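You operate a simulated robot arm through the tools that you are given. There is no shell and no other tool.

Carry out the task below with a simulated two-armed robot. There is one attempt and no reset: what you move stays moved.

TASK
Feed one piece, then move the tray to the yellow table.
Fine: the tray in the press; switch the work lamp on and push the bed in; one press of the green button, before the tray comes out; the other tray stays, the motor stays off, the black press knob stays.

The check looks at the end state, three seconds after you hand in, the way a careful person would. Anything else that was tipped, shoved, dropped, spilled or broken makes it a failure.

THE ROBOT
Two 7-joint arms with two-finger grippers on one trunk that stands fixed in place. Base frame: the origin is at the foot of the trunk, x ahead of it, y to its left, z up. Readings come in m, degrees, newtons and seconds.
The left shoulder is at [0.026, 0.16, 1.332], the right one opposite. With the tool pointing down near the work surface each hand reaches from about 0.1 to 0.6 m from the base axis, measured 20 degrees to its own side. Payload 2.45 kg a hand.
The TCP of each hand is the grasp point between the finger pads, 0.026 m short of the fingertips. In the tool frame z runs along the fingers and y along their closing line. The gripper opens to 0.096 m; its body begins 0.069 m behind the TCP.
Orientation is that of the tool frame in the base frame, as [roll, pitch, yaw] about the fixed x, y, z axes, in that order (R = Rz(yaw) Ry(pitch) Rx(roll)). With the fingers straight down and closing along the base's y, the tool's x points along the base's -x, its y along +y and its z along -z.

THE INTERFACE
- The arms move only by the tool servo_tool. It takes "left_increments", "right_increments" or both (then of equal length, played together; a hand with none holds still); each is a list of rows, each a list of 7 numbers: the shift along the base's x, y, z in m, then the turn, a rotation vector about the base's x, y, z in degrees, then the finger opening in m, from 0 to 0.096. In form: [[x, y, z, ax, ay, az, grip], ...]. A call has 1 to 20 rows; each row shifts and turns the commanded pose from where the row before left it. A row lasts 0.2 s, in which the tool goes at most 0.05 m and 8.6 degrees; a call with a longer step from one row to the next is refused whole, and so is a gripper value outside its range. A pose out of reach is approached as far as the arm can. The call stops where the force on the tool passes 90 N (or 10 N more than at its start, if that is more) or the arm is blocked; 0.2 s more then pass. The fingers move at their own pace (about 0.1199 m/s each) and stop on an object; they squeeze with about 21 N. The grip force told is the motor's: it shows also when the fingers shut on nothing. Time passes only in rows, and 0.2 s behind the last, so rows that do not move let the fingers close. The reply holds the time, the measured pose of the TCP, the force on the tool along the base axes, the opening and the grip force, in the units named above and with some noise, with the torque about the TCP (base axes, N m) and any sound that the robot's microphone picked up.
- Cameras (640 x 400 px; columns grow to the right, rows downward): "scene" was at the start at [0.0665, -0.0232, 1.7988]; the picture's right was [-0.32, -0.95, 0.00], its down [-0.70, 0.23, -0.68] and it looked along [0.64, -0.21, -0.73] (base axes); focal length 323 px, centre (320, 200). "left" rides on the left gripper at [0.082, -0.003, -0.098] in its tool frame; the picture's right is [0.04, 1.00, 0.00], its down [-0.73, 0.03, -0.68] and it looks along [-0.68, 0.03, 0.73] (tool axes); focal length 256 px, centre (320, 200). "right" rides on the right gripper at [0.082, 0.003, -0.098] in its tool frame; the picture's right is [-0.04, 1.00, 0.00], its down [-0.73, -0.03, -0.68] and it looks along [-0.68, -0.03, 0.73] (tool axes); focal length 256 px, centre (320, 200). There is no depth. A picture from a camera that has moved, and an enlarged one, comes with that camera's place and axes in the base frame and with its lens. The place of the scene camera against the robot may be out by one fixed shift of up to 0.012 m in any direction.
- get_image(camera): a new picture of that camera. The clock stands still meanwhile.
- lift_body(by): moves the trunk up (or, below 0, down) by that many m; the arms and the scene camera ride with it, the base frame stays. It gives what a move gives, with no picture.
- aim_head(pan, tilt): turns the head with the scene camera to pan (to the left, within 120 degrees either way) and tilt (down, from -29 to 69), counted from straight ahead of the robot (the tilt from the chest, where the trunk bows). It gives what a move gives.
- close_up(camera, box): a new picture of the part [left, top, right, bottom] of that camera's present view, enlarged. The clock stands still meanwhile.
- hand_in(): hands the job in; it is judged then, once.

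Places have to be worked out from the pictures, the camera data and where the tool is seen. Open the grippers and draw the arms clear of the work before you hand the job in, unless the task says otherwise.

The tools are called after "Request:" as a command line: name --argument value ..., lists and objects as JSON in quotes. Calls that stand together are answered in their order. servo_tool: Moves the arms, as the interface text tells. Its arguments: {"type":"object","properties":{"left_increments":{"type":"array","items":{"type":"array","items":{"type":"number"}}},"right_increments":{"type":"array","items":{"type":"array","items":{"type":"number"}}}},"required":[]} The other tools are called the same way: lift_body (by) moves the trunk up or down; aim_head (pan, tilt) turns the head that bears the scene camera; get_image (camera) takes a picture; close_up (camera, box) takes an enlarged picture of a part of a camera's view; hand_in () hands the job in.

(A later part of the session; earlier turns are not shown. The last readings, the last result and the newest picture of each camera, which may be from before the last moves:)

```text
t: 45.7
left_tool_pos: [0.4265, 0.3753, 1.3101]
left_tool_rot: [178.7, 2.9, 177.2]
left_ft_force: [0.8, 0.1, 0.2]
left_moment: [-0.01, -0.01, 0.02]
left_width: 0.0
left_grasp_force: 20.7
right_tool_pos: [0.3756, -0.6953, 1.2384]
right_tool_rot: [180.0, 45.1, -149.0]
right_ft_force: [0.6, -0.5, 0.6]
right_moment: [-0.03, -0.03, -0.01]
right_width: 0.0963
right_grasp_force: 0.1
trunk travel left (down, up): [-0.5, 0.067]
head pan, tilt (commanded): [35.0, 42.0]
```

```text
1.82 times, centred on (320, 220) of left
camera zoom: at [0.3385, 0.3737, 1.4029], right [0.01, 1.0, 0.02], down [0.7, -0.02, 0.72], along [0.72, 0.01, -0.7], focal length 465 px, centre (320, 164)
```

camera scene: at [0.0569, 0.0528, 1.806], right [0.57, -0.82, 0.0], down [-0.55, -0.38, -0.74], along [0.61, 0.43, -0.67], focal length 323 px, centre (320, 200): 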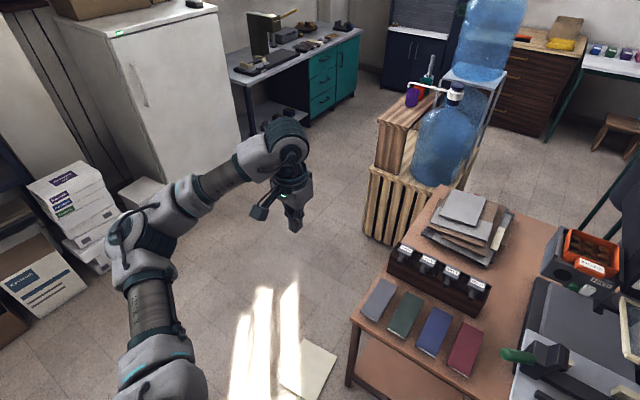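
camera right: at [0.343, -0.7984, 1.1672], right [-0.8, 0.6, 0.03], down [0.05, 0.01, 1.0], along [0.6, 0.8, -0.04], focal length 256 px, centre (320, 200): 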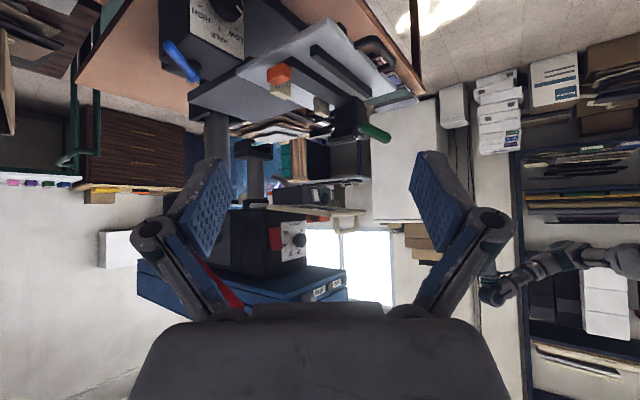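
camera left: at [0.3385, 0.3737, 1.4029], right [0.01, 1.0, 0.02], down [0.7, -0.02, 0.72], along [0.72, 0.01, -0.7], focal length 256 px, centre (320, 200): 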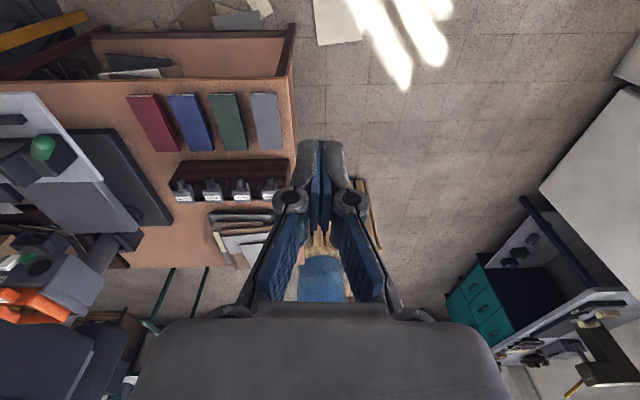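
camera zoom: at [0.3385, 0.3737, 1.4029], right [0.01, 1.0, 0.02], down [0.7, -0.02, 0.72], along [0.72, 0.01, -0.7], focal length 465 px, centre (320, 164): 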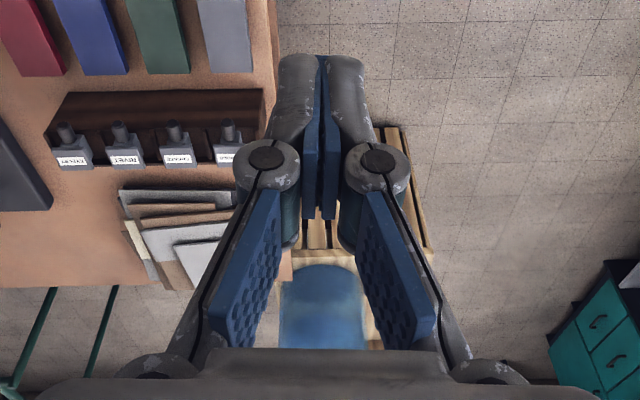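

The left gripper's closed tip is about 28 mm across; the camera sits on a stalk on one side. I bring the left hand, closed, toward a horizontal attitude in free space left of the press (around x 0.5, y 0.05, z 1.2).

Request:
servo_tool --left_increments '[[0.009, -0.025, -0.009, 0, -7.5, 0, 0], [0.009, -0.025, -0.009, 0, -7.5, 0, 0], [0.009, -0.025, -0.009, 0, -7.5, 0, 0], [0.009, -0.025, -0.009, 0, -7.5, 0, 0], [0.009, -0.025, -0.009, 0, -7.5, 0, 0], [0.009, -0.025, -0.009, 0, -7.5, 0, 0], [0.009, -0.025, -0.009, 0, -7.5, 0, 0], [0.009, -0.025, -0.009, 0, -7.5, 0, 0], [0.009, -0.025, -0.009, 0, -7.5, 0, 0], [0.009, -0.025, -0.009, 0, -7.5, 0, 0], [0.009, -0.025, -0.009, 0, -7.5, 0, 0], [0.009, -0.025, -0.009, 0, -7.5, 0, 0]]'

Request:
aim_head --pan 0 --tilt 42

Request:
get_image --camera "scene"

```text
t: 48.3
left_tool_pos: [0.53, 0.0592, 1.2052]
left_tool_rot: [44.4, 85.9, 46.0]
left_ft_force: [0.3, -0.1, 0.7]
left_moment: [0.02, 0.02, 0.0]
left_width: 0.0
left_grasp_force: 21.1
left hand out of reach, approached as far as the arm can: row 9, 12
right_tool_pos: [0.3775, -0.697, 1.2346]
right_tool_rot: [179.7, 45.1, -149.3]
right_ft_force: [0.0, 0.1, 0.0]
right_moment: [0.03, 0.0, 0.03]
right_width: 0.0962
right_grasp_force: 0.0
trunk travel left (down, up): [-0.5, 0.067]
head pan, tilt (commanded): [35.0, 42.0]
```

```text
t: 49.3
left_tool_pos: [0.5266, 0.0624, 1.2065]
left_tool_rot: [45.2, 86.1, 46.8]
left_ft_force: [-0.4, -0.1, -0.2]
left_moment: [0.0, -0.01, 0.04]
left_width: 0.0
left_grasp_force: 21.1
right_tool_pos: [0.3748, -0.6956, 1.2369]
right_tool_rot: [180.0, 45.1, -149.2]
right_ft_force: [0.1, 0.0, -0.5]
right_moment: [0.01, -0.01, -0.01]
right_width: 0.0961
right_grasp_force: 0.0
trunk travel left (down, up): [-0.5, 0.067]
head pan, tilt (commanded): [0.0, 42.0]
```

```text
taken
camera scene: at [0.073, -0.0078, 1.8059], right [0.0, -1.0, -0.01], down [-0.67, 0.0, -0.74], along [0.74, 0.0, -0.67], focal length 323 px, centre (320, 200)
```

scene: 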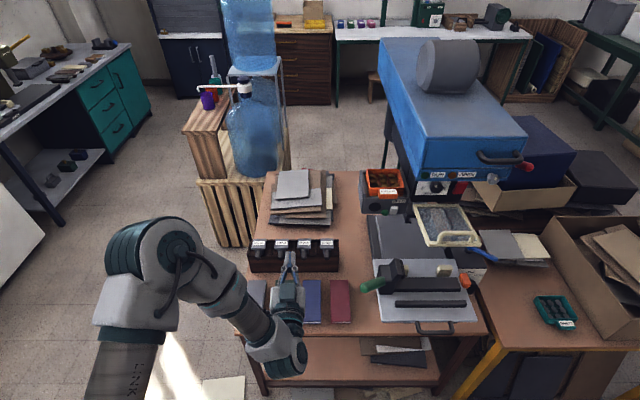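

The left hand is nearly horizontal at (0.527, 0.062, 1.207). I now yaw it about 32° to the right and move to a standoff point before the white rocker (TCP about (0.66, -0.17, 1.15)), above the clamp (top ≈ 1.0) and left of the guard.

Request:
servo_tool --left_increments '[[0.012, -0.029, -0.007, 0, 0.34, -4, 0], [0.012, -0.029, -0.007, 0, 0.34, -4, 0], [0.012, -0.029, -0.007, 0, 0.34, -4, 0], [0.012, -0.029, -0.007, 0, 0.34, -4, 0], [0.012, -0.029, -0.007, 0, 0.34, -4, 0], [0.012, -0.029, -0.007, 0, 0.34, -4, 0], [0.012, -0.029, -0.007, 0, 0.34, -4, 0], [0.012, -0.029, -0.007, 0, 0.34, -4, 0]]'

Request:
aim_head --pan -15 --tilt 40

Request:
close_up --camera "scene" --box '[220, 120, 460, 270]'

Request:
get_image --camera "left"

```text
t: 51.1
left_tool_pos: [0.594, -0.1778, 1.2545]
left_tool_rot: [118.0, 88.0, 94.2]
left_ft_force: [0.9, 0.0, 1.0]
left_moment: [0.0, -0.01, 0.0]
left_width: 0.0
left_grasp_force: 20.8
left hand out of reach, approached as far as the arm can: row 1, 2, 3, 4, 5, 6, 7, 8
right_tool_pos: [0.3753, -0.6999, 1.2334]
right_tool_rot: [179.6, 45.3, -149.3]
right_ft_force: [-0.6, 0.7, -0.3]
right_moment: [0.02, -0.02, -0.02]
right_width: 0.096
right_grasp_force: 0.1
trunk travel left (down, up): [-0.5, 0.067]
head pan, tilt (commanded): [0.0, 42.0]
```

```text
t: 51.9
left_tool_pos: [0.5933, -0.1818, 1.2537]
left_tool_rot: [115.5, 87.9, 91.7]
left_ft_force: [-0.7, 0.6, -0.1]
left_moment: [-0.01, 0.02, 0.02]
left_width: 0.0002
left_grasp_force: 20.9
right_tool_pos: [0.3756, -0.7057, 1.2322]
right_tool_rot: [179.3, 45.3, -149.5]
right_ft_force: [-1.5, 0.0, -0.4]
right_moment: [-0.02, -0.07, -0.04]
right_width: 0.0958
right_grasp_force: 0.0
trunk travel left (down, up): [-0.5, 0.067]
head pan, tilt (commanded): [-15.0, 40.0]
```

```text
2.67 times, centred on (340, 195) of scene
camera zoom: at [0.072, -0.0366, 1.8085], right [-0.26, -0.97, -0.01], down [-0.62, 0.17, -0.76], along [0.74, -0.19, -0.65], focal length 862 px, centre (267, 213)
```

zoom: 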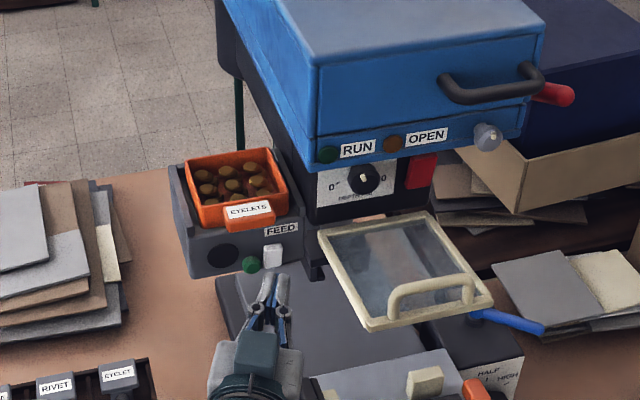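

```text
taken
camera left: at [0.5015, -0.1428, 1.1732], right [0.4, 0.92, -0.01], down [-0.61, 0.27, 0.74], along [0.68, -0.3, 0.67], focal length 256 px, centre (320, 200)
```

left: 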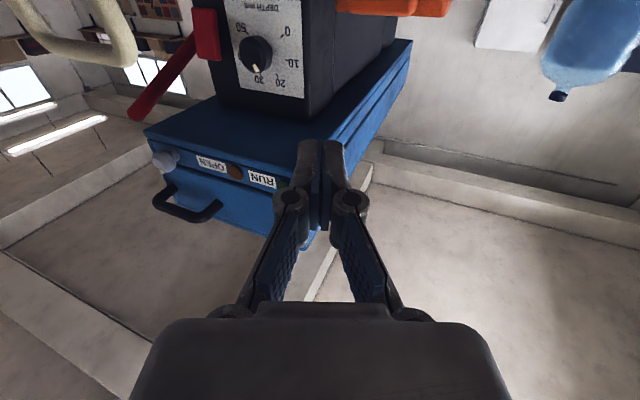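

The left hand stands at (0.593, -0.18, 1.254), heading about -24°. I lower it in small steps toward z 1.15 to see whether this posture allows it.

Request:
servo_tool --left_increments '[[0.005, 0.0, -0.02, 0, 0, 0, 0], [0.005, 0.0, -0.02, 0, 0, 0, 0], [0.005, 0.0, -0.02, 0, 0, 0, 0], [0.0, 0.0, -0.02, 0, 0, 0, 0], [0.0, 0.0, -0.02, 0, 0, 0, 0]]'

Request:
close_up --camera "scene" --box '[220, 120, 460, 270]'

Request:
get_image --camera "scene"

```text
t: 53.1
left_tool_pos: [0.6065, -0.1788, 1.2289]
left_tool_rot: [130.8, 87.9, 108.5]
left_ft_force: [0.5, 0.5, 0.1]
left_moment: [0.01, -0.03, -0.02]
left_width: 0.0
left_grasp_force: 21.1
left hand out of reach, approached as far as the arm can: row 1, 2, 3, 4, 5
right_tool_pos: [0.3759, -0.6978, 1.2362]
right_tool_rot: [179.7, 45.2, -149.2]
right_ft_force: [0.4, -0.9, 0.1]
right_moment: [0.0, -0.01, -0.03]
right_width: 0.0961
right_grasp_force: 0.0
trunk travel left (down, up): [-0.5, 0.067]
head pan, tilt (commanded): [-15.0, 40.0]
```

```text
2.67 times, centred on (340, 195) of scene
camera zoom: at [0.0725, -0.0353, 1.8085], right [-0.26, -0.97, -0.01], down [-0.62, 0.17, -0.76], along [0.74, -0.19, -0.65], focal length 862 px, centre (267, 213)
```

zoom: 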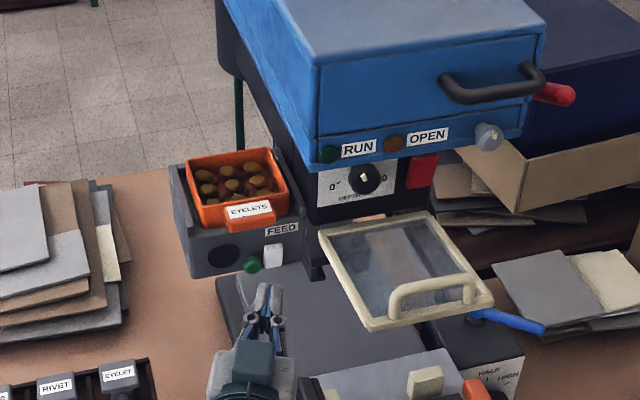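

```text
taken
camera scene: at [0.0725, -0.0353, 1.8085], right [-0.26, -0.97, -0.01], down [-0.62, 0.17, -0.76], along [0.74, -0.19, -0.65], focal length 323 px, centre (320, 200)
```

scene: 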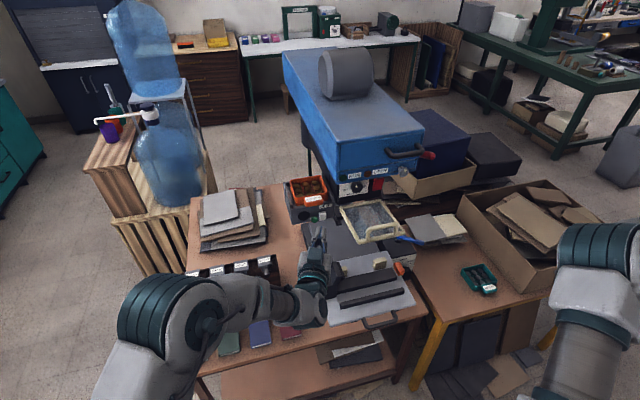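

The arm geometry resists lowering with a level tool, but the trunk can do it: I lower the trunk 0.08 m, which carries both hands down together (left TCP to about z 1.15; everything below is clear).

Request:
lift_body --by -0.08

Request:
close_up --camera "scene" --box '[220, 100, 460, 250]'

Request:
get_image --camera "left"

```text
t: 54.3
left_tool_pos: [0.6084, -0.17, 1.1421]
left_tool_rot: [150.4, 88.0, 128.4]
left_ft_force: [-0.3, 0.8, -1.1]
left_moment: [0.01, -0.01, 0.0]
left_width: 0.0001
left_grasp_force: 21.3
right_tool_pos: [0.3733, -0.6878, 1.1629]
right_tool_rot: [-179.7, 45.0, -148.6]
right_ft_force: [0.4, -0.9, 0.3]
right_moment: [0.0, 0.09, 0.05]
right_width: 0.0962
right_grasp_force: 0.1
trunk travel left (down, up): [-0.42, 0.147]
head pan, tilt (commanded): [-15.0, 40.0]
```

```text
2.67 times, centred on (340, 175) of scene
camera zoom: at [0.0789, -0.017, 1.7291], right [-0.26, -0.97, 0.0], down [-0.62, 0.17, -0.76], along [0.74, -0.2, -0.65], focal length 862 px, centre (267, 267)
```

zoom: 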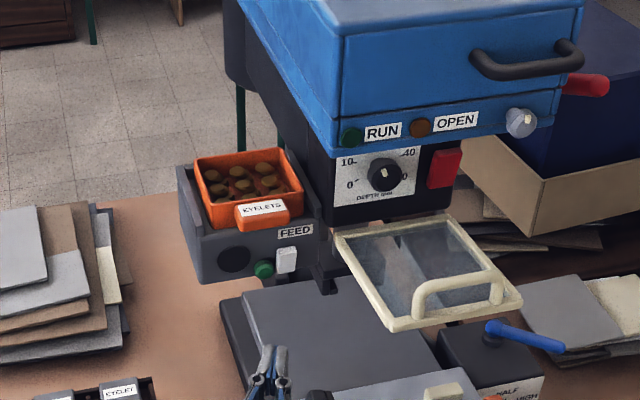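

```text
taken
camera left: at [0.513, -0.1333, 1.0646], right [0.38, 0.93, -0.02], down [-0.6, 0.26, 0.75], along [0.7, -0.27, 0.66], focal length 256 px, centre (320, 200)
```

left: 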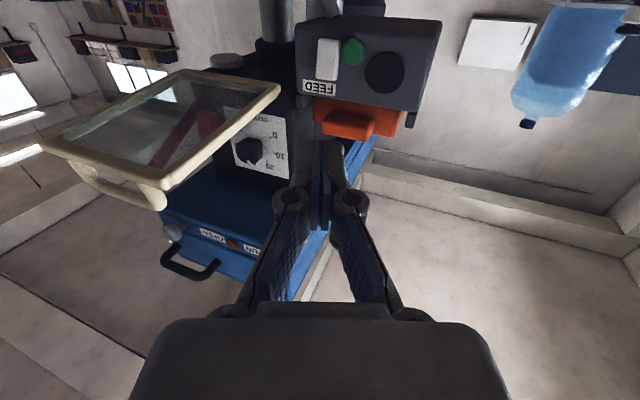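

Now the left camera sees the feeder front and the lamp disc from below. I zoom in to measure the rocker and button.

Request:
close_up --camera "left" --box '[200, 10, 460, 170]'

Request:
close_up --camera "left" --box '[300, 20, 420, 95]'

```text
2.46 times, centred on (330, 90) of left
camera zoom: at [0.513, -0.1333, 1.0646], right [0.38, 0.93, -0.02], down [-0.6, 0.26, 0.75], along [0.7, -0.27, 0.66], focal length 630 px, centre (295, 471)
```

zoom: 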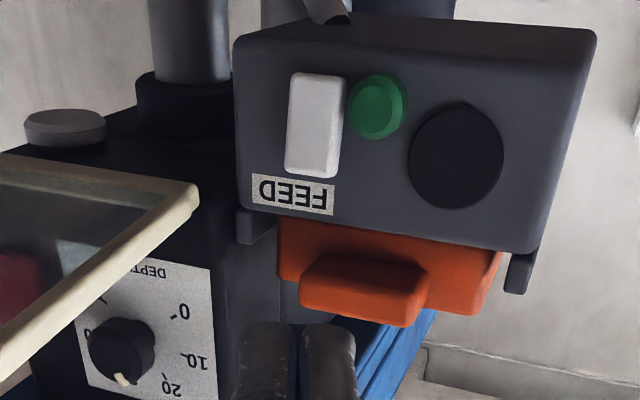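

```text
5.33 times, centred on (360, 58) of left
camera zoom: at [0.513, -0.1333, 1.0646], right [0.38, 0.93, -0.02], down [-0.6, 0.26, 0.75], along [0.7, -0.27, 0.66], focal length 1365 px, centre (107, 960)
```

zoom: 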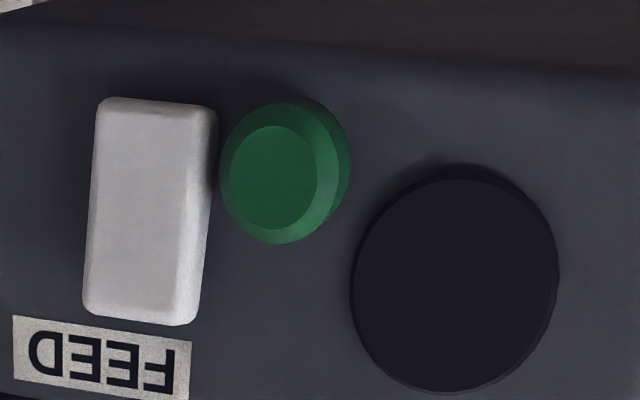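

Measured: white rocker centre (0.78, -0.232, 1.129), top edge out at z≈1.145; green button (0.784, -0.207, 1.119); guard corner (0.766, -0.28, 1.155). My tip is at about (0.632, -0.18, 1.141), heading -22°. I advance 0.10 m along the heading to stop ~4 cm short and re-check.

Request:
servo_tool --left_increments '[[0.02, -0.0085, 0, 0, 0, 0, 0], [0.02, -0.0085, 0, 0, 0, 0, 0], [0.02, -0.0085, 0, 0, 0, 0, 0], [0.02, -0.0085, 0, 0, 0, 0, 0], [0.015, -0.0065, 0, 0, 0, 0, 0]]'

Request:
get_image --camera "left"

Request:
close_up --camera "scene" --box '[260, 150, 420, 250]'

```text
t: 55.5
left_tool_pos: [0.6988, -0.2013, 1.1589]
left_tool_rot: [153.5, 87.5, 131.7]
left_ft_force: [0.2, -0.8, 0.4]
left_moment: [0.02, 0.01, 0.05]
left_width: 0.0
left_grasp_force: 21.1
left hand out of reach, approached as far as the arm can: row 3, 4, 5
right_tool_pos: [0.3743, -0.6951, 1.1584]
right_tool_rot: [180.0, 45.2, -149.0]
right_ft_force: [0.7, -0.3, 0.6]
right_moment: [0.03, -0.02, 0.0]
right_width: 0.0961
right_grasp_force: 0.0
trunk travel left (down, up): [-0.42, 0.147]
head pan, tilt (commanded): [-15.0, 40.0]
```

```text
taken
camera left: at [0.6043, -0.1655, 1.0806], right [0.37, 0.93, -0.02], down [-0.6, 0.26, 0.76], along [0.71, -0.27, 0.65], focal length 256 px, centre (320, 200)
```

left: 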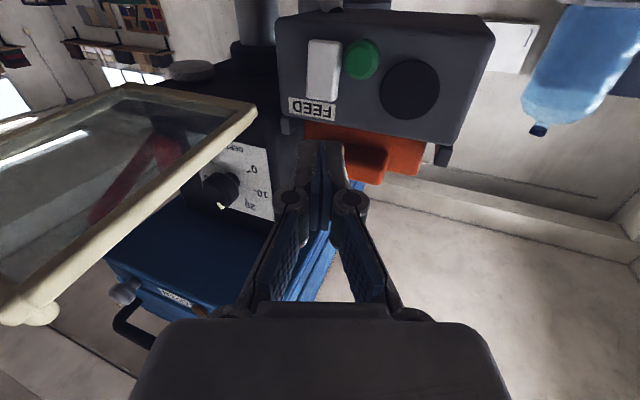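

```text
4.00 times, centred on (340, 200) of scene
camera zoom: at [0.0797, -0.0189, 1.7289], right [-0.26, -0.97, 0.0], down [-0.62, 0.17, -0.76], along [0.74, -0.2, -0.65], focal length 1293 px, centre (240, 200)
```

zoom: 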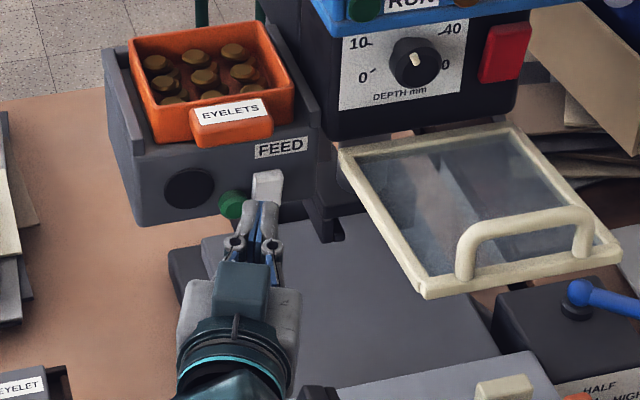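

The left arm drifted up slightly at its limit (tip ≈ (0.723, -0.211, 1.158)). Lowering the trunk a little more gives it room: I raise the hand 2 cm and lower the trunk 4 cm so the tip ends near z 1.138.

Request:
servo_tool --left_increments '[[0, 0, 0.01, 0, 0, 0, 0], [0, 0, 0.01, 0, 0, 0, 0]]'

Request:
lift_body --by -0.04

Request:
get_image --camera "left"

Request:
close_up --camera "scene" --box '[260, 130, 420, 230]'

```text
t: 56.1
left_tool_pos: [0.6998, -0.1967, 1.1799]
left_tool_rot: [151.0, 87.9, 128.7]
left_ft_force: [0.0, 0.1, 0.3]
left_moment: [0.0, 0.03, 0.0]
left_width: 0.0002
left_grasp_force: 20.8
right_tool_pos: [0.3737, -0.6897, 1.1609]
right_tool_rot: [-179.9, 45.0, -148.9]
right_ft_force: [0.2, -0.4, 0.4]
right_moment: [-0.01, 0.01, 0.01]
right_width: 0.0958
right_grasp_force: 0.1
trunk travel left (down, up): [-0.42, 0.147]
head pan, tilt (commanded): [-15.0, 40.0]
```

```text
t: 56.9
left_tool_pos: [0.6986, -0.2014, 1.1383]
left_tool_rot: [145.3, 87.9, 123.0]
left_ft_force: [-0.7, 0.0, 0.2]
left_moment: [0.03, 0.02, 0.01]
left_width: 0.0
left_grasp_force: 21.5
right_tool_pos: [0.374, -0.693, 1.1191]
right_tool_rot: [-179.9, 45.1, -148.9]
right_ft_force: [-0.3, -1.1, -0.1]
right_moment: [-0.02, 0.02, -0.03]
right_width: 0.0959
right_grasp_force: 0.0
trunk travel left (down, up): [-0.38, 0.187]
head pan, tilt (commanded): [-15.0, 40.0]
```

```text
taken
camera left: at [0.6041, -0.1641, 1.06], right [0.38, 0.93, -0.02], down [-0.6, 0.26, 0.75], along [0.7, -0.27, 0.66], focal length 256 px, centre (320, 200)
```

left: 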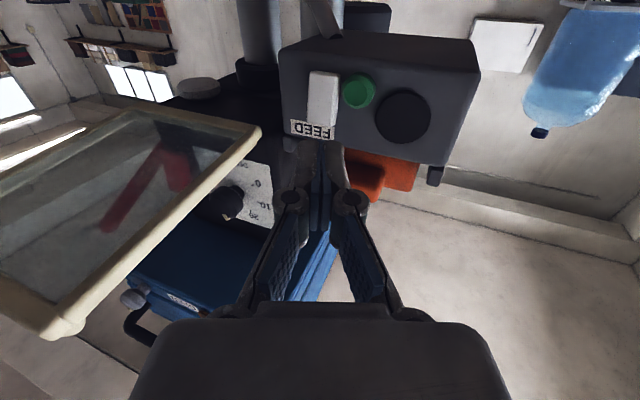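

```text
4.00 times, centred on (340, 180) of scene
camera zoom: at [0.0877, -0.0298, 1.6889], right [-0.26, -0.97, -0.01], down [-0.62, 0.17, -0.76], along [0.74, -0.19, -0.65], focal length 1293 px, centre (240, 280)
```

zoom: 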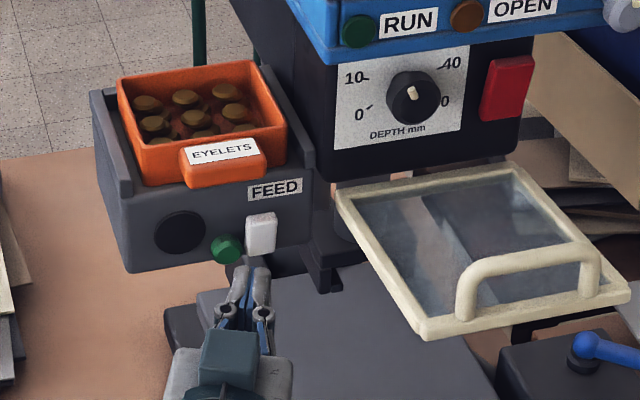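

Tip is at about (0.7225, -0.211, 1.138). I advance toward the rocker's upper half (0.768, -0.238, 1.140), stopping about 1 cm short, then look.

Request:
servo_tool --left_increments '[[0.0115, -0.008, 0.001, 0, 0, 0, 0], [0.0115, -0.008, 0.001, 0, 0, 0, 0], [0.0115, -0.008, 0.001, 0, 0, 0, 0]]'

Request:
close_up --camera "left" --box '[220, 30, 460, 180]'

Request:
close_up --camera "scene" --box '[280, 150, 380, 215]'

```text
t: 57.7
left_tool_pos: [0.7302, -0.2287, 1.1406]
left_tool_rot: [146.7, 87.3, 124.5]
left_ft_force: [0.4, -0.9, 0.1]
left_moment: [0.02, 0.03, 0.03]
left_width: 0.0
left_grasp_force: 20.4
right_tool_pos: [0.3744, -0.6998, 1.1136]
right_tool_rot: [179.6, 45.3, -149.2]
right_ft_force: [0.1, 0.1, 0.0]
right_moment: [-0.02, -0.02, 0.01]
right_width: 0.0959
right_grasp_force: 0.1
trunk travel left (down, up): [-0.38, 0.187]
head pan, tilt (commanded): [-15.0, 40.0]
```

```text
2.67 times, centred on (340, 105) of left
camera zoom: at [0.6366, -0.1912, 1.0631], right [0.38, 0.93, -0.01], down [-0.6, 0.26, 0.76], along [0.71, -0.28, 0.65], focal length 683 px, centre (267, 453)
```

zoom: 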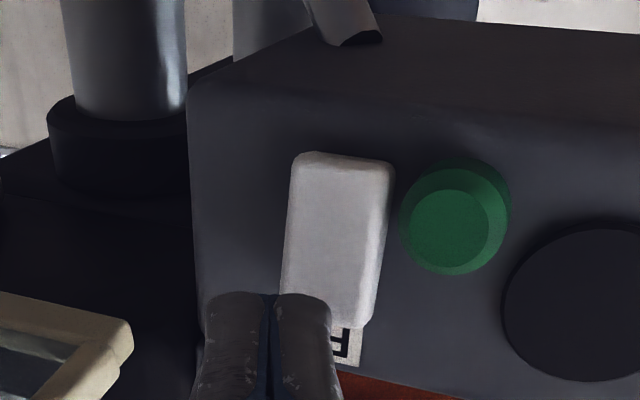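

```text
6.15 times, centred on (330, 182) of scene
camera zoom: at [0.0882, -0.0376, 1.6886], right [-0.26, -0.97, -0.01], down [-0.62, 0.18, -0.76], along [0.74, -0.19, -0.65], focal length 1990 px, centre (258, 308)
```

zoom: 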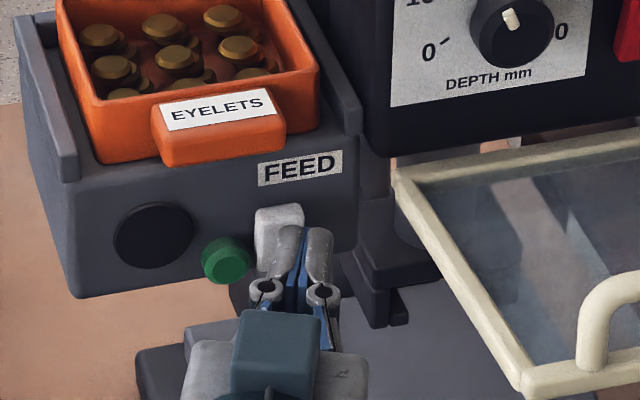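

Tip at about (0.754, -0.2385, 1.140), overlapping the rocker's top right half. I shift 4 mm left and push forward in small 5 mm steps on the upper part of the white rocker.

Request:
servo_tool --left_increments '[[0.004, 0.004, 0.0, 0, 0, 0, 0], [0.005, -0.001, 0, 0, 0, 0, 0], [0.005, -0.001, 0, 0, 0, 0, 0], [0.005, -0.001, 0, 0, 0, 0, 0], [0.005, -0.001, 0, 0, 0, 0, 0]]'

Request:
close_up --camera "left" --box '[160, 10, 480, 210]'

Request:
close_up --camera "scene" --box '[280, 130, 440, 230]'

```text
t: 58.9
left_tool_pos: [0.7498, -0.208, 1.1498]
left_tool_rot: [154.5, 87.7, 132.3]
left_ft_force: [1.0, -0.6, 0.6]
left_moment: [0.0, 0.05, -0.04]
left_width: 0.0
left_grasp_force: 21.3
left hand out of reach, approached as far as the arm can: row 2, 3, 4, 5
right_tool_pos: [0.3736, -0.6885, 1.1214]
right_tool_rot: [-179.7, 45.1, -148.8]
right_ft_force: [0.3, -0.6, 0.3]
right_moment: [0.05, 0.08, 0.01]
right_width: 0.0957
right_grasp_force: 0.0
trunk travel left (down, up): [-0.38, 0.187]
head pan, tilt (commanded): [-15.0, 40.0]
```

```text
2.00 times, centred on (320, 110) of left
camera zoom: at [0.6542, -0.1718, 1.0727], right [0.38, 0.93, -0.02], down [-0.6, 0.26, 0.76], along [0.71, -0.27, 0.65], focal length 512 px, centre (320, 380)
```

zoom: 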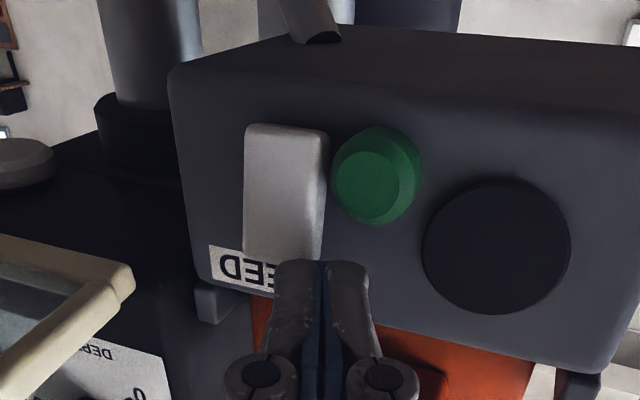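

```text
4.00 times, centred on (360, 180) of scene
camera zoom: at [0.0879, -0.0154, 1.689], right [-0.26, -0.97, 0.0], down [-0.62, 0.17, -0.76], along [0.74, -0.2, -0.65], focal length 1293 px, centre (160, 280)
```

zoom: 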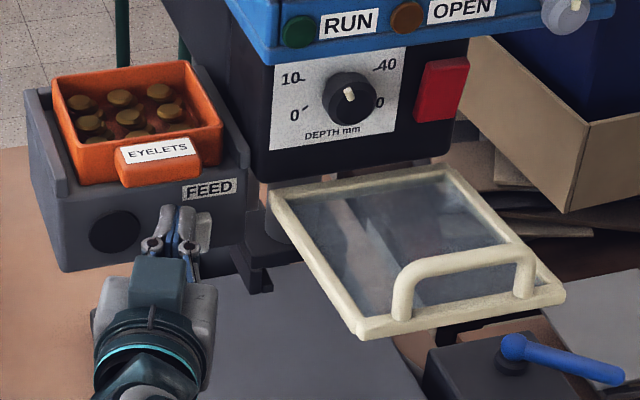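

The arm slid sideways at its limit; nothing was touched (force near zero). I check the arm's posture with the head camera before correcting.

Request:
aim_head --pan 10 --tilt 55

Request:
get_image --camera "scene"

```text
t: 59.8
left_tool_pos: [0.7477, -0.2157, 1.1498]
left_tool_rot: [150.6, 87.5, 128.3]
left_ft_force: [-2.0, 4.7, 0.1]
left_moment: [-0.05, 0.03, 0.07]
left_width: 0.0002
left_grasp_force: 21.2
right_tool_pos: [0.3743, -0.6957, 1.1164]
right_tool_rot: [179.9, 45.2, -149.1]
right_ft_force: [-0.2, 0.4, 0.5]
right_moment: [-0.01, 0.03, 0.01]
right_width: 0.0961
right_grasp_force: 0.0
trunk travel left (down, up): [-0.38, 0.187]
head pan, tilt (commanded): [10.0, 55.0]
```

```text
taken
camera scene: at [0.0764, 0.0122, 1.6684], right [0.17, -0.98, 0.0], down [-0.81, -0.14, -0.57], along [0.56, 0.1, -0.82], focal length 323 px, centre (320, 200)
```

scene: 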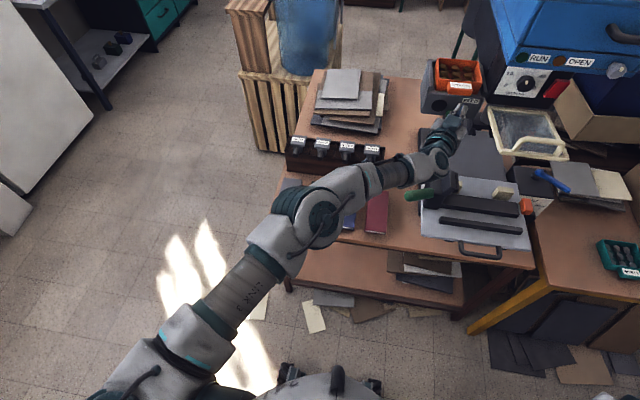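

The left tip now touches the rocker face lightly (force -2, +4.7 N) at about (0.772, -0.226, 1.149). I try a gentle further push of the rocker's top edge along +x and watch what the arm really does.

Request:
servo_tool --left_increments '[[0.004, -0.003, -0.002, 0, 0, 0, 0], [0.005, -0.002, -0.001, 0, 0, 0, 0], [0.005, -0.002, -0.001, 0, 0, 0, 0]]'

Request:
close_up --camera "left" --box '[160, 10, 480, 210]'

```text
t: 60.6
left_tool_pos: [0.7536, -0.2149, 1.1521]
left_tool_rot: [149.7, 87.5, 127.4]
left_ft_force: [-1.4, 0.2, 1.2]
left_moment: [-0.02, 0.0, -0.03]
left_width: 0.0
left_grasp_force: 21.4
left hand out of reach, approached as far as the arm can: row 1, 2, 3
right_tool_pos: [0.3728, -0.6959, 1.1165]
right_tool_rot: [179.8, 45.3, -149.0]
right_ft_force: [-1.1, 1.0, -0.3]
right_moment: [0.0, -0.04, 0.01]
right_width: 0.0963
right_grasp_force: 0.0
trunk travel left (down, up): [-0.38, 0.187]
head pan, tilt (commanded): [10.0, 55.0]
heard: click
```

```text
2.00 times, centred on (320, 110) of left
camera zoom: at [0.6591, -0.1768, 1.0737], right [0.38, 0.93, -0.02], down [-0.6, 0.26, 0.76], along [0.71, -0.28, 0.65], focal length 512 px, centre (320, 380)
```

zoom: 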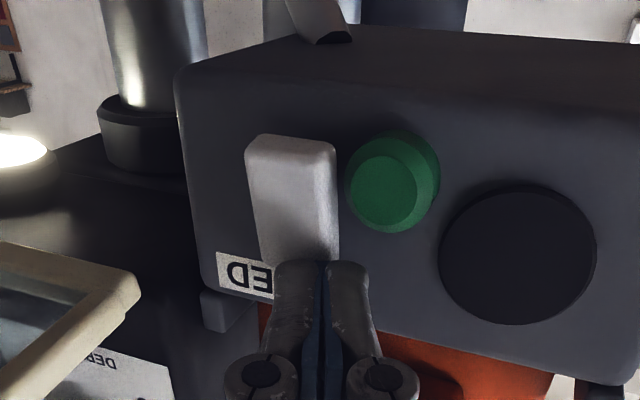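

A click was heard and the disc under the head now glows: the white rocker was the work lamp, and it is on. I back the left hand straight out along its heading.

Request:
servo_tool --left_increments '[[-0.015, 0.005, 0.002, 0, 0, 0, 0], [-0.02, 0.008, 0.002, 0, 0, 0, 0], [-0.02, 0.008, 0.002, 0, 0, 0, 0], [-0.02, 0.008, 0.002, 0, 0, 0, 0], [-0.02, 0.01, 0.002, 0, 0, 0, 0], [-0.02, 0.01, 0.002, 0, 0, 0, 0]]'

Request:
aim_head --pan -18 --tilt 45

Request:
get_image --camera "scene"

Request:
get_image --camera "left"

```text
t: 62.0
left_tool_pos: [0.636, -0.1635, 1.1652]
left_tool_rot: [146.7, 87.8, 124.5]
left_ft_force: [0.2, 0.0, 0.6]
left_moment: [0.02, 0.02, -0.02]
left_width: 0.0
left_grasp_force: 21.1
right_tool_pos: [0.3735, -0.6965, 1.116]
right_tool_rot: [180.0, 45.1, -149.0]
right_ft_force: [0.9, -0.1, -0.6]
right_moment: [0.01, 0.01, -0.01]
right_width: 0.096
right_grasp_force: 0.0
trunk travel left (down, up): [-0.38, 0.187]
head pan, tilt (commanded): [10.0, 55.0]
```

```text
t: 62.9
left_tool_pos: [0.6367, -0.1637, 1.1657]
left_tool_rot: [146.3, 87.7, 124.2]
left_ft_force: [-0.5, -0.2, -0.7]
left_moment: [-0.01, -0.01, 0.01]
left_width: 0.0
left_grasp_force: 21.4
right_tool_pos: [0.3748, -0.6966, 1.1168]
right_tool_rot: [179.9, 45.2, -149.2]
right_ft_force: [-0.8, -0.3, -0.7]
right_moment: [0.0, 0.05, 0.01]
right_width: 0.0959
right_grasp_force: 0.0
trunk travel left (down, up): [-0.38, 0.187]
head pan, tilt (commanded): [-18.0, 45.0]
```

```text
taken
camera scene: at [0.0826, -0.0284, 1.6816], right [-0.31, -0.95, 0.0], down [-0.68, 0.22, -0.7], along [0.67, -0.21, -0.71], focal length 323 px, centre (320, 200)
```

scene: 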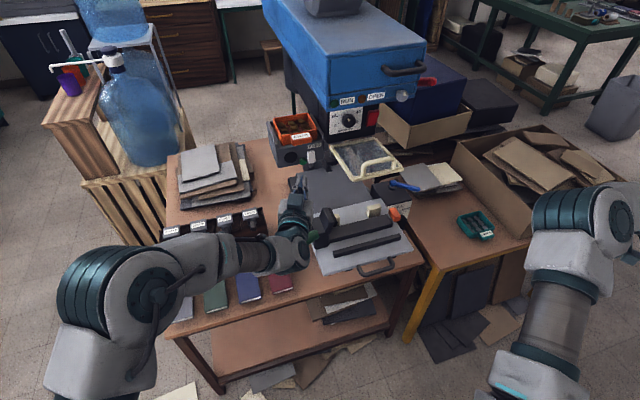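

```text
taken
camera left: at [0.5422, -0.1274, 1.0866], right [0.38, 0.93, -0.02], down [-0.6, 0.26, 0.76], along [0.7, -0.28, 0.65], focal length 256 px, centre (320, 200)
```

left: 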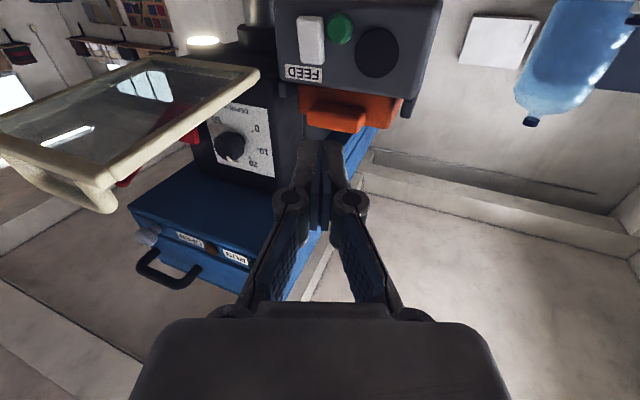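

The lamp is lit. Next is the bed: handle bar near (0.52, -0.35, 0.865), plate x 0.56–0.79. I pull the left hand back to the left and bring the right hand, tool straight down and closed, to a spot in front of the handle.

Request:
servo_tool --left_increments '[[-0.012, 0.022, 0.004, 0, 0, 0, 0], [-0.012, 0.022, 0.004, 0, 0, 0, 0], [-0.012, 0.022, 0.004, 0, 0, 0, 0], [-0.012, 0.022, 0.004, 0, 0, 0, 0], [-0.012, 0.022, 0.004, 0, 0, 0, 0], [-0.012, 0.022, 0.004, 0, 0, 0, 0], [-0.012, 0.022, 0.004, 0, 0, 0, 0], [-0.012, 0.022, 0.004, 0, 0, 0, 0], [-0.012, 0.022, 0.004, 0, 0, 0, 0], [-0.012, 0.022, 0.004, 0, 0, 0, 0]]' --right_increments '[[0.004, 0.025, 0.0, 0, 0, -7.7, 0], [0.004, 0.025, 0.0, 0, 0, -7.7, 0], [0.004, 0.025, 0.0, 0, 0, -7.7, 0], [0.004, 0.025, 0.0, 0, 0, -7.7, 0], [0.004, 0.025, 0.0, 0, 7.5, 0, 0], [0.004, 0.025, 0.0, 0, 7.5, 0, 0], [0.004, 0.025, 0.0, 0, 7.5, 0, 0], [0.004, 0.025, 0.0, 0, 7.5, 0, 0], [0.004, 0.025, 0.0, 0, 7.5, 0, 0], [0.004, 0.025, 0.0, 0, 7.5, 0, 0]]'

Request:
get_image --camera "scene"

Request:
get_image --camera "right"

```text
t: 65.1
left_tool_pos: [0.4499, -0.0206, 1.2035]
left_tool_rot: [144.2, 87.8, 122.4]
left_ft_force: [0.2, 0.1, -0.1]
left_moment: [0.01, -0.02, -0.02]
left_width: 0.0001
left_grasp_force: 20.9
left hand out of reach, approached as far as the arm can: row 2, 3, 4, 5, 6, 7, 8, 9, 10
right_tool_pos: [0.4133, -0.4436, 1.1173]
right_tool_rot: [179.8, 0.0, -180.0]
right_ft_force: [-0.6, 0.1, -0.3]
right_moment: [-0.03, 0.02, -0.01]
right_width: 0.0
right_grasp_force: 21.1
trunk travel left (down, up): [-0.38, 0.187]
head pan, tilt (commanded): [-18.0, 45.0]
```

```text
taken
camera scene: at [0.0804, -0.0229, 1.6819], right [-0.31, -0.95, 0.0], down [-0.67, 0.22, -0.71], along [0.67, -0.22, -0.71], focal length 323 px, centre (320, 200)
```

scene: 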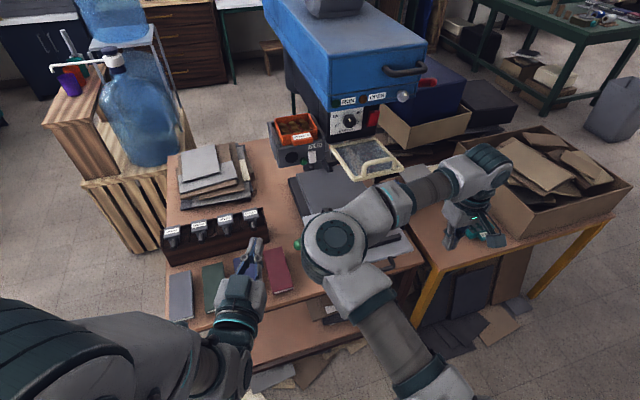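

```text
taken
camera right: at [0.3312, -0.4403, 1.2164], right [0.04, 1.0, 0.0], down [0.73, -0.03, 0.68], along [0.68, -0.02, -0.73], focal length 256 px, centre (320, 200)
```

right: 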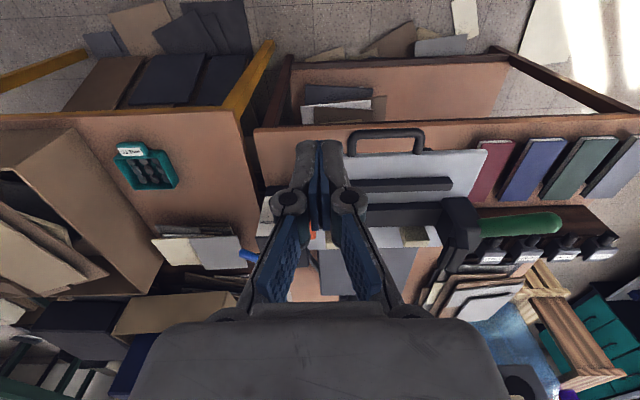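

The handle bar projects to (0.524, -0.347, 0.865). I move the left hand further left and lower the right hand to (0.44, -0.347, 0.88), in front of the handle.

Request:
servo_tool --left_increments '[[0, 0.02, 0.0, 0, 0, 2, 0], [0, 0.02, 0.0, 0, 0, 2, 0], [0, 0.02, 0.0, 0, 0, 2, 0], [0, 0.02, 0.0, 0, 0, 2, 0], [0, 0.02, 0.0, 0, 0, 2, 0], [0, 0.02, 0.0, 0, 0, 2, 0], [0, 0.02, 0.0, 0, 0, 2, 0], [0, 0.02, 0.0, 0, 0, 2, 0]]' --right_increments '[[0.003, 0.012, -0.03, 0, 0, 0, 0], [0.003, 0.012, -0.03, 0, 0, 0, 0], [0.003, 0.012, -0.03, 0, 0, 0, 0], [0.003, 0.012, -0.03, 0, 0, 0, 0], [0.003, 0.012, -0.03, 0, 0, 0, 0], [0.003, 0.012, -0.03, 0, 0, 0, 0], [0.003, 0.012, -0.03, 0, 0, 0, 0], [0.003, 0.012, -0.03, 0, 0, 0, 0]]'

Request:
get_image --camera "right"

Request:
get_image --camera "scene"

```text
t: 66.9
left_tool_pos: [0.4759, 0.1091, 1.2053]
left_tool_rot: [150.1, 87.6, 144.1]
left_ft_force: [0.5, -0.4, 0.3]
left_moment: [0.01, -0.02, -0.01]
left_width: 0.0
left_grasp_force: 21.0
left hand out of reach, approached as far as the arm can: row 3, 4, 5, 6, 7, 8
right_tool_pos: [0.4394, -0.3494, 0.8778]
right_tool_rot: [179.9, 0.2, -179.8]
right_ft_force: [0.2, 0.0, -0.7]
right_moment: [-0.01, 0.03, 0.03]
right_width: 0.0
right_grasp_force: 20.7
right hand out of reach, approached as far as the arm can: row 5
trunk travel left (down, up): [-0.38, 0.187]
head pan, tilt (commanded): [-18.0, 45.0]
```

```text
taken
camera right: at [0.3573, -0.3462, 0.9758], right [0.04, 1.0, 0.0], down [0.73, -0.03, 0.68], along [0.68, -0.02, -0.73], focal length 256 px, centre (320, 200)
```

right: 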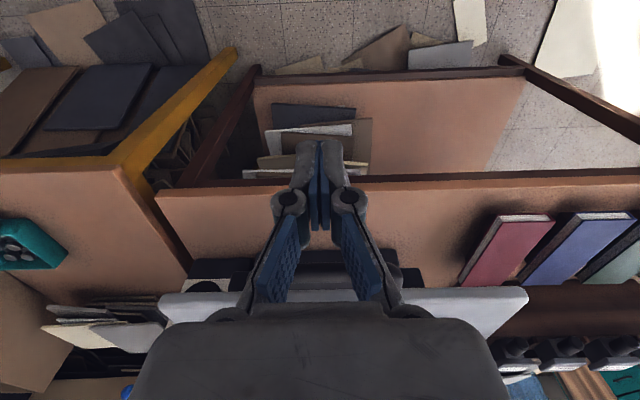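

```text
taken
camera scene: at [0.0826, -0.0195, 1.6818], right [-0.31, -0.95, 0.0], down [-0.68, 0.22, -0.7], along [0.67, -0.22, -0.71], focal length 323 px, centre (320, 200)
```

scene: 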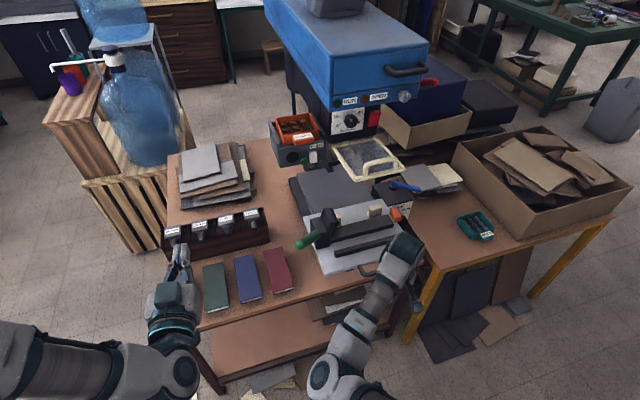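

The fingers stand just in front of the handle. I push forward along +x in 2 cm steps and watch the force.

Request:
servo_tool --right_increments '[[0.02, 0, 0, 0, 0, 0, 0], [0.02, 0, 0, 0, 0, 0, 0], [0.015, 0, 0, 0, 0, 0, 0], [0.015, 0, 0, 0, 0, 0, 0], [0.015, 0, 0, 0, 0, 0, 0]]'

Request:
get_image --camera "scene"

Request:
close_up --camera "scene" --box '[290, 160, 430, 280]'

```text
t: 68.1
left_tool_pos: [0.4765, 0.1079, 1.205]
left_tool_rot: [149.2, 87.5, 143.2]
left_ft_force: [-0.6, 0.1, 0.7]
left_moment: [-0.01, 0.03, 0.02]
left_width: 0.0
left_grasp_force: 21.4
right_tool_pos: [0.5235, -0.3515, 0.8781]
right_tool_rot: [179.9, 0.0, -179.9]
right_ft_force: [0.7, -0.4, -0.5]
right_moment: [0.0, 0.02, -0.04]
right_width: 0.0
right_grasp_force: 20.5
trunk travel left (down, up): [-0.38, 0.187]
head pan, tilt (commanded): [-18.0, 45.0]
```

```text
taken
camera scene: at [0.0833, -0.0211, 1.6817], right [-0.31, -0.95, 0.0], down [-0.68, 0.22, -0.7], along [0.67, -0.22, -0.71], focal length 323 px, centre (320, 200)
```

scene: 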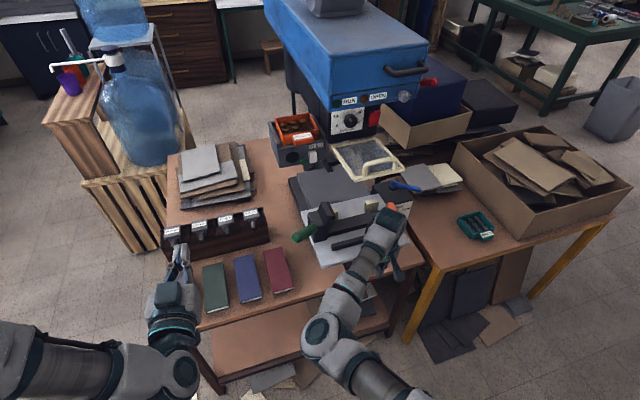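

```text
3.33 times, centred on (360, 220) of scene
camera zoom: at [0.0833, -0.0211, 1.6817], right [-0.31, -0.95, 0.0], down [-0.68, 0.22, -0.7], along [0.67, -0.22, -0.71], focal length 1078 px, centre (187, 133)
```

zoom: 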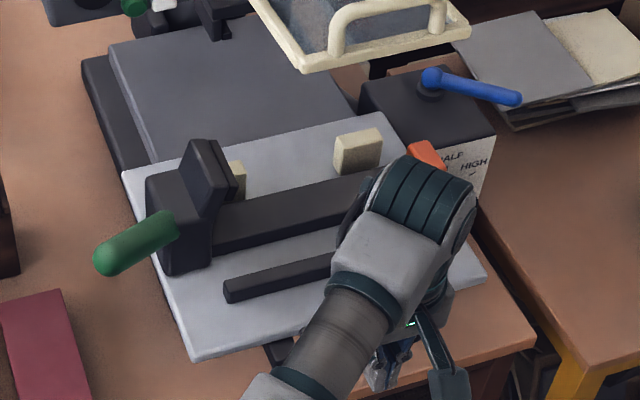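

The bed began to slide freely (plate edge now nearer x 0.585). I keep pushing in small steps.

Request:
servo_tool --right_increments '[[0.015, 0, 0, 0, 0, 0, 0], [0.015, 0, 0, 0, 0, 0, 0], [0.015, 0, 0, 0, 0, 0, 0], [0.015, 0, 0, 0, 0, 0, 0], [0.015, 0, 0, 0, 0, 0, 0]]'

Request:
get_image --camera "scene"

Request:
close_up --camera "scene" --box '[290, 130, 450, 260]'

```text
t: 69.3
left_tool_pos: [0.4752, 0.1076, 1.2053]
left_tool_rot: [148.9, 87.6, 142.8]
left_ft_force: [1.0, 0.2, 0.5]
left_moment: [-0.01, 0.0, 0.01]
left_width: 0.0
left_grasp_force: 21.4
right_tool_pos: [0.6015, -0.3521, 0.8756]
right_tool_rot: [179.9, 0.1, -179.9]
right_ft_force: [0.0, 1.1, -0.1]
right_moment: [0.01, -0.03, -0.02]
right_width: 0.0
right_grasp_force: 20.9
trunk travel left (down, up): [-0.38, 0.187]
head pan, tilt (commanded): [-18.0, 45.0]
```

```text
taken
camera scene: at [0.0835, -0.0217, 1.6817], right [-0.31, -0.95, 0.0], down [-0.68, 0.22, -0.7], along [0.67, -0.22, -0.71], focal length 323 px, centre (320, 200)
```

scene: 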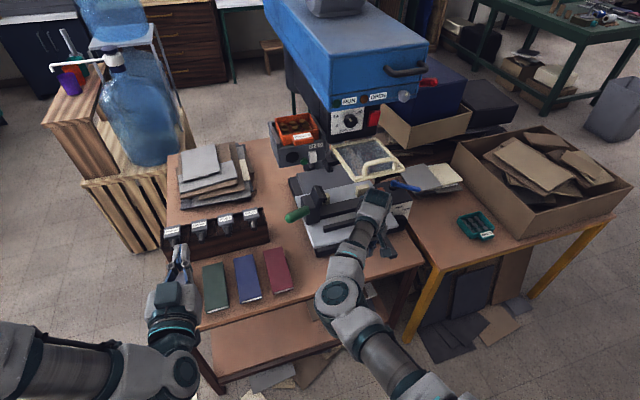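

```text
3.08 times, centred on (370, 195) of scene
camera zoom: at [0.0835, -0.0217, 1.6817], right [-0.31, -0.95, 0.0], down [-0.68, 0.22, -0.7], along [0.67, -0.22, -0.71], focal length 995 px, centre (166, 215)
```

zoom: 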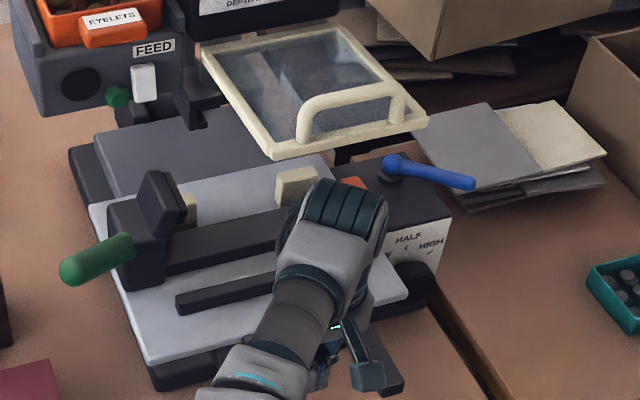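

The bed slides smoothly (near edge now at x≈0.664). To reach further in without raising the wrist under the guard, I back off, tilt the right tool 45° forward and go on pushing the bar with the fingertips.

Request:
servo_tool --right_increments '[[-0.02, 0, 0.002, 0, 0, 0, 0], [-0.025, 0, 0.002, 0, -7.5, 0, 0], [-0.01, 0, 0.002, 0, -7.5, 0, 0], [0, 0, 0.002, 0, -7.5, 0, 0], [0, 0, 0.001, 0, -7.5, 0, 0], [0, 0, 0.001, 0, -7.5, 0, 0], [0, 0, 0.001, 0, -7.5, 0, 0]]'

Request:
close_up --camera "scene" --box '[290, 150, 450, 280]'

Request:
get_image --camera "right"

```text
t: 70.9
left_tool_pos: [0.477, 0.1075, 1.2033]
left_tool_rot: [149.6, 87.6, 143.6]
left_ft_force: [0.5, 0.0, 0.2]
left_moment: [0.04, 0.02, 0.0]
left_width: 0.0
left_grasp_force: 20.8
right_tool_pos: [0.5904, -0.3931, 0.9159]
right_tool_rot: [179.8, 44.2, -179.8]
right_ft_force: [-0.3, -0.1, -0.8]
right_moment: [0.0, -0.02, 0.01]
right_width: 0.0001
right_grasp_force: 21.4
right hand out of reach, approached as far as the arm can: row 6, 7
trunk travel left (down, up): [-0.38, 0.187]
head pan, tilt (commanded): [-18.0, 45.0]
```

```text
3.08 times, centred on (370, 215) of scene
camera zoom: at [0.0848, -0.0221, 1.6816], right [-0.31, -0.95, 0.0], down [-0.68, 0.22, -0.7], along [0.67, -0.22, -0.71], focal length 995 px, centre (166, 154)
```

zoom: 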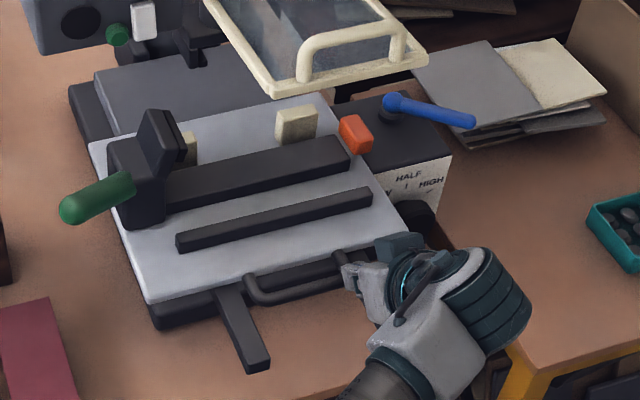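

```text
taken
camera right: at [0.4639, -0.3902, 0.9301], right [0.02, 1.0, 0.03], down [0.05, -0.03, 1.0], along [1.0, -0.02, -0.05], focal length 256 px, centre (320, 200)
```

right: 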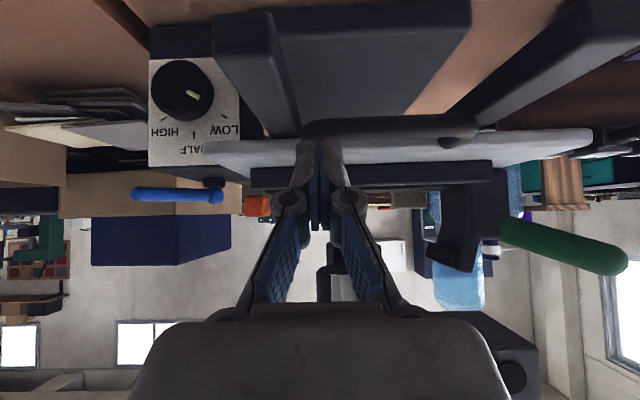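

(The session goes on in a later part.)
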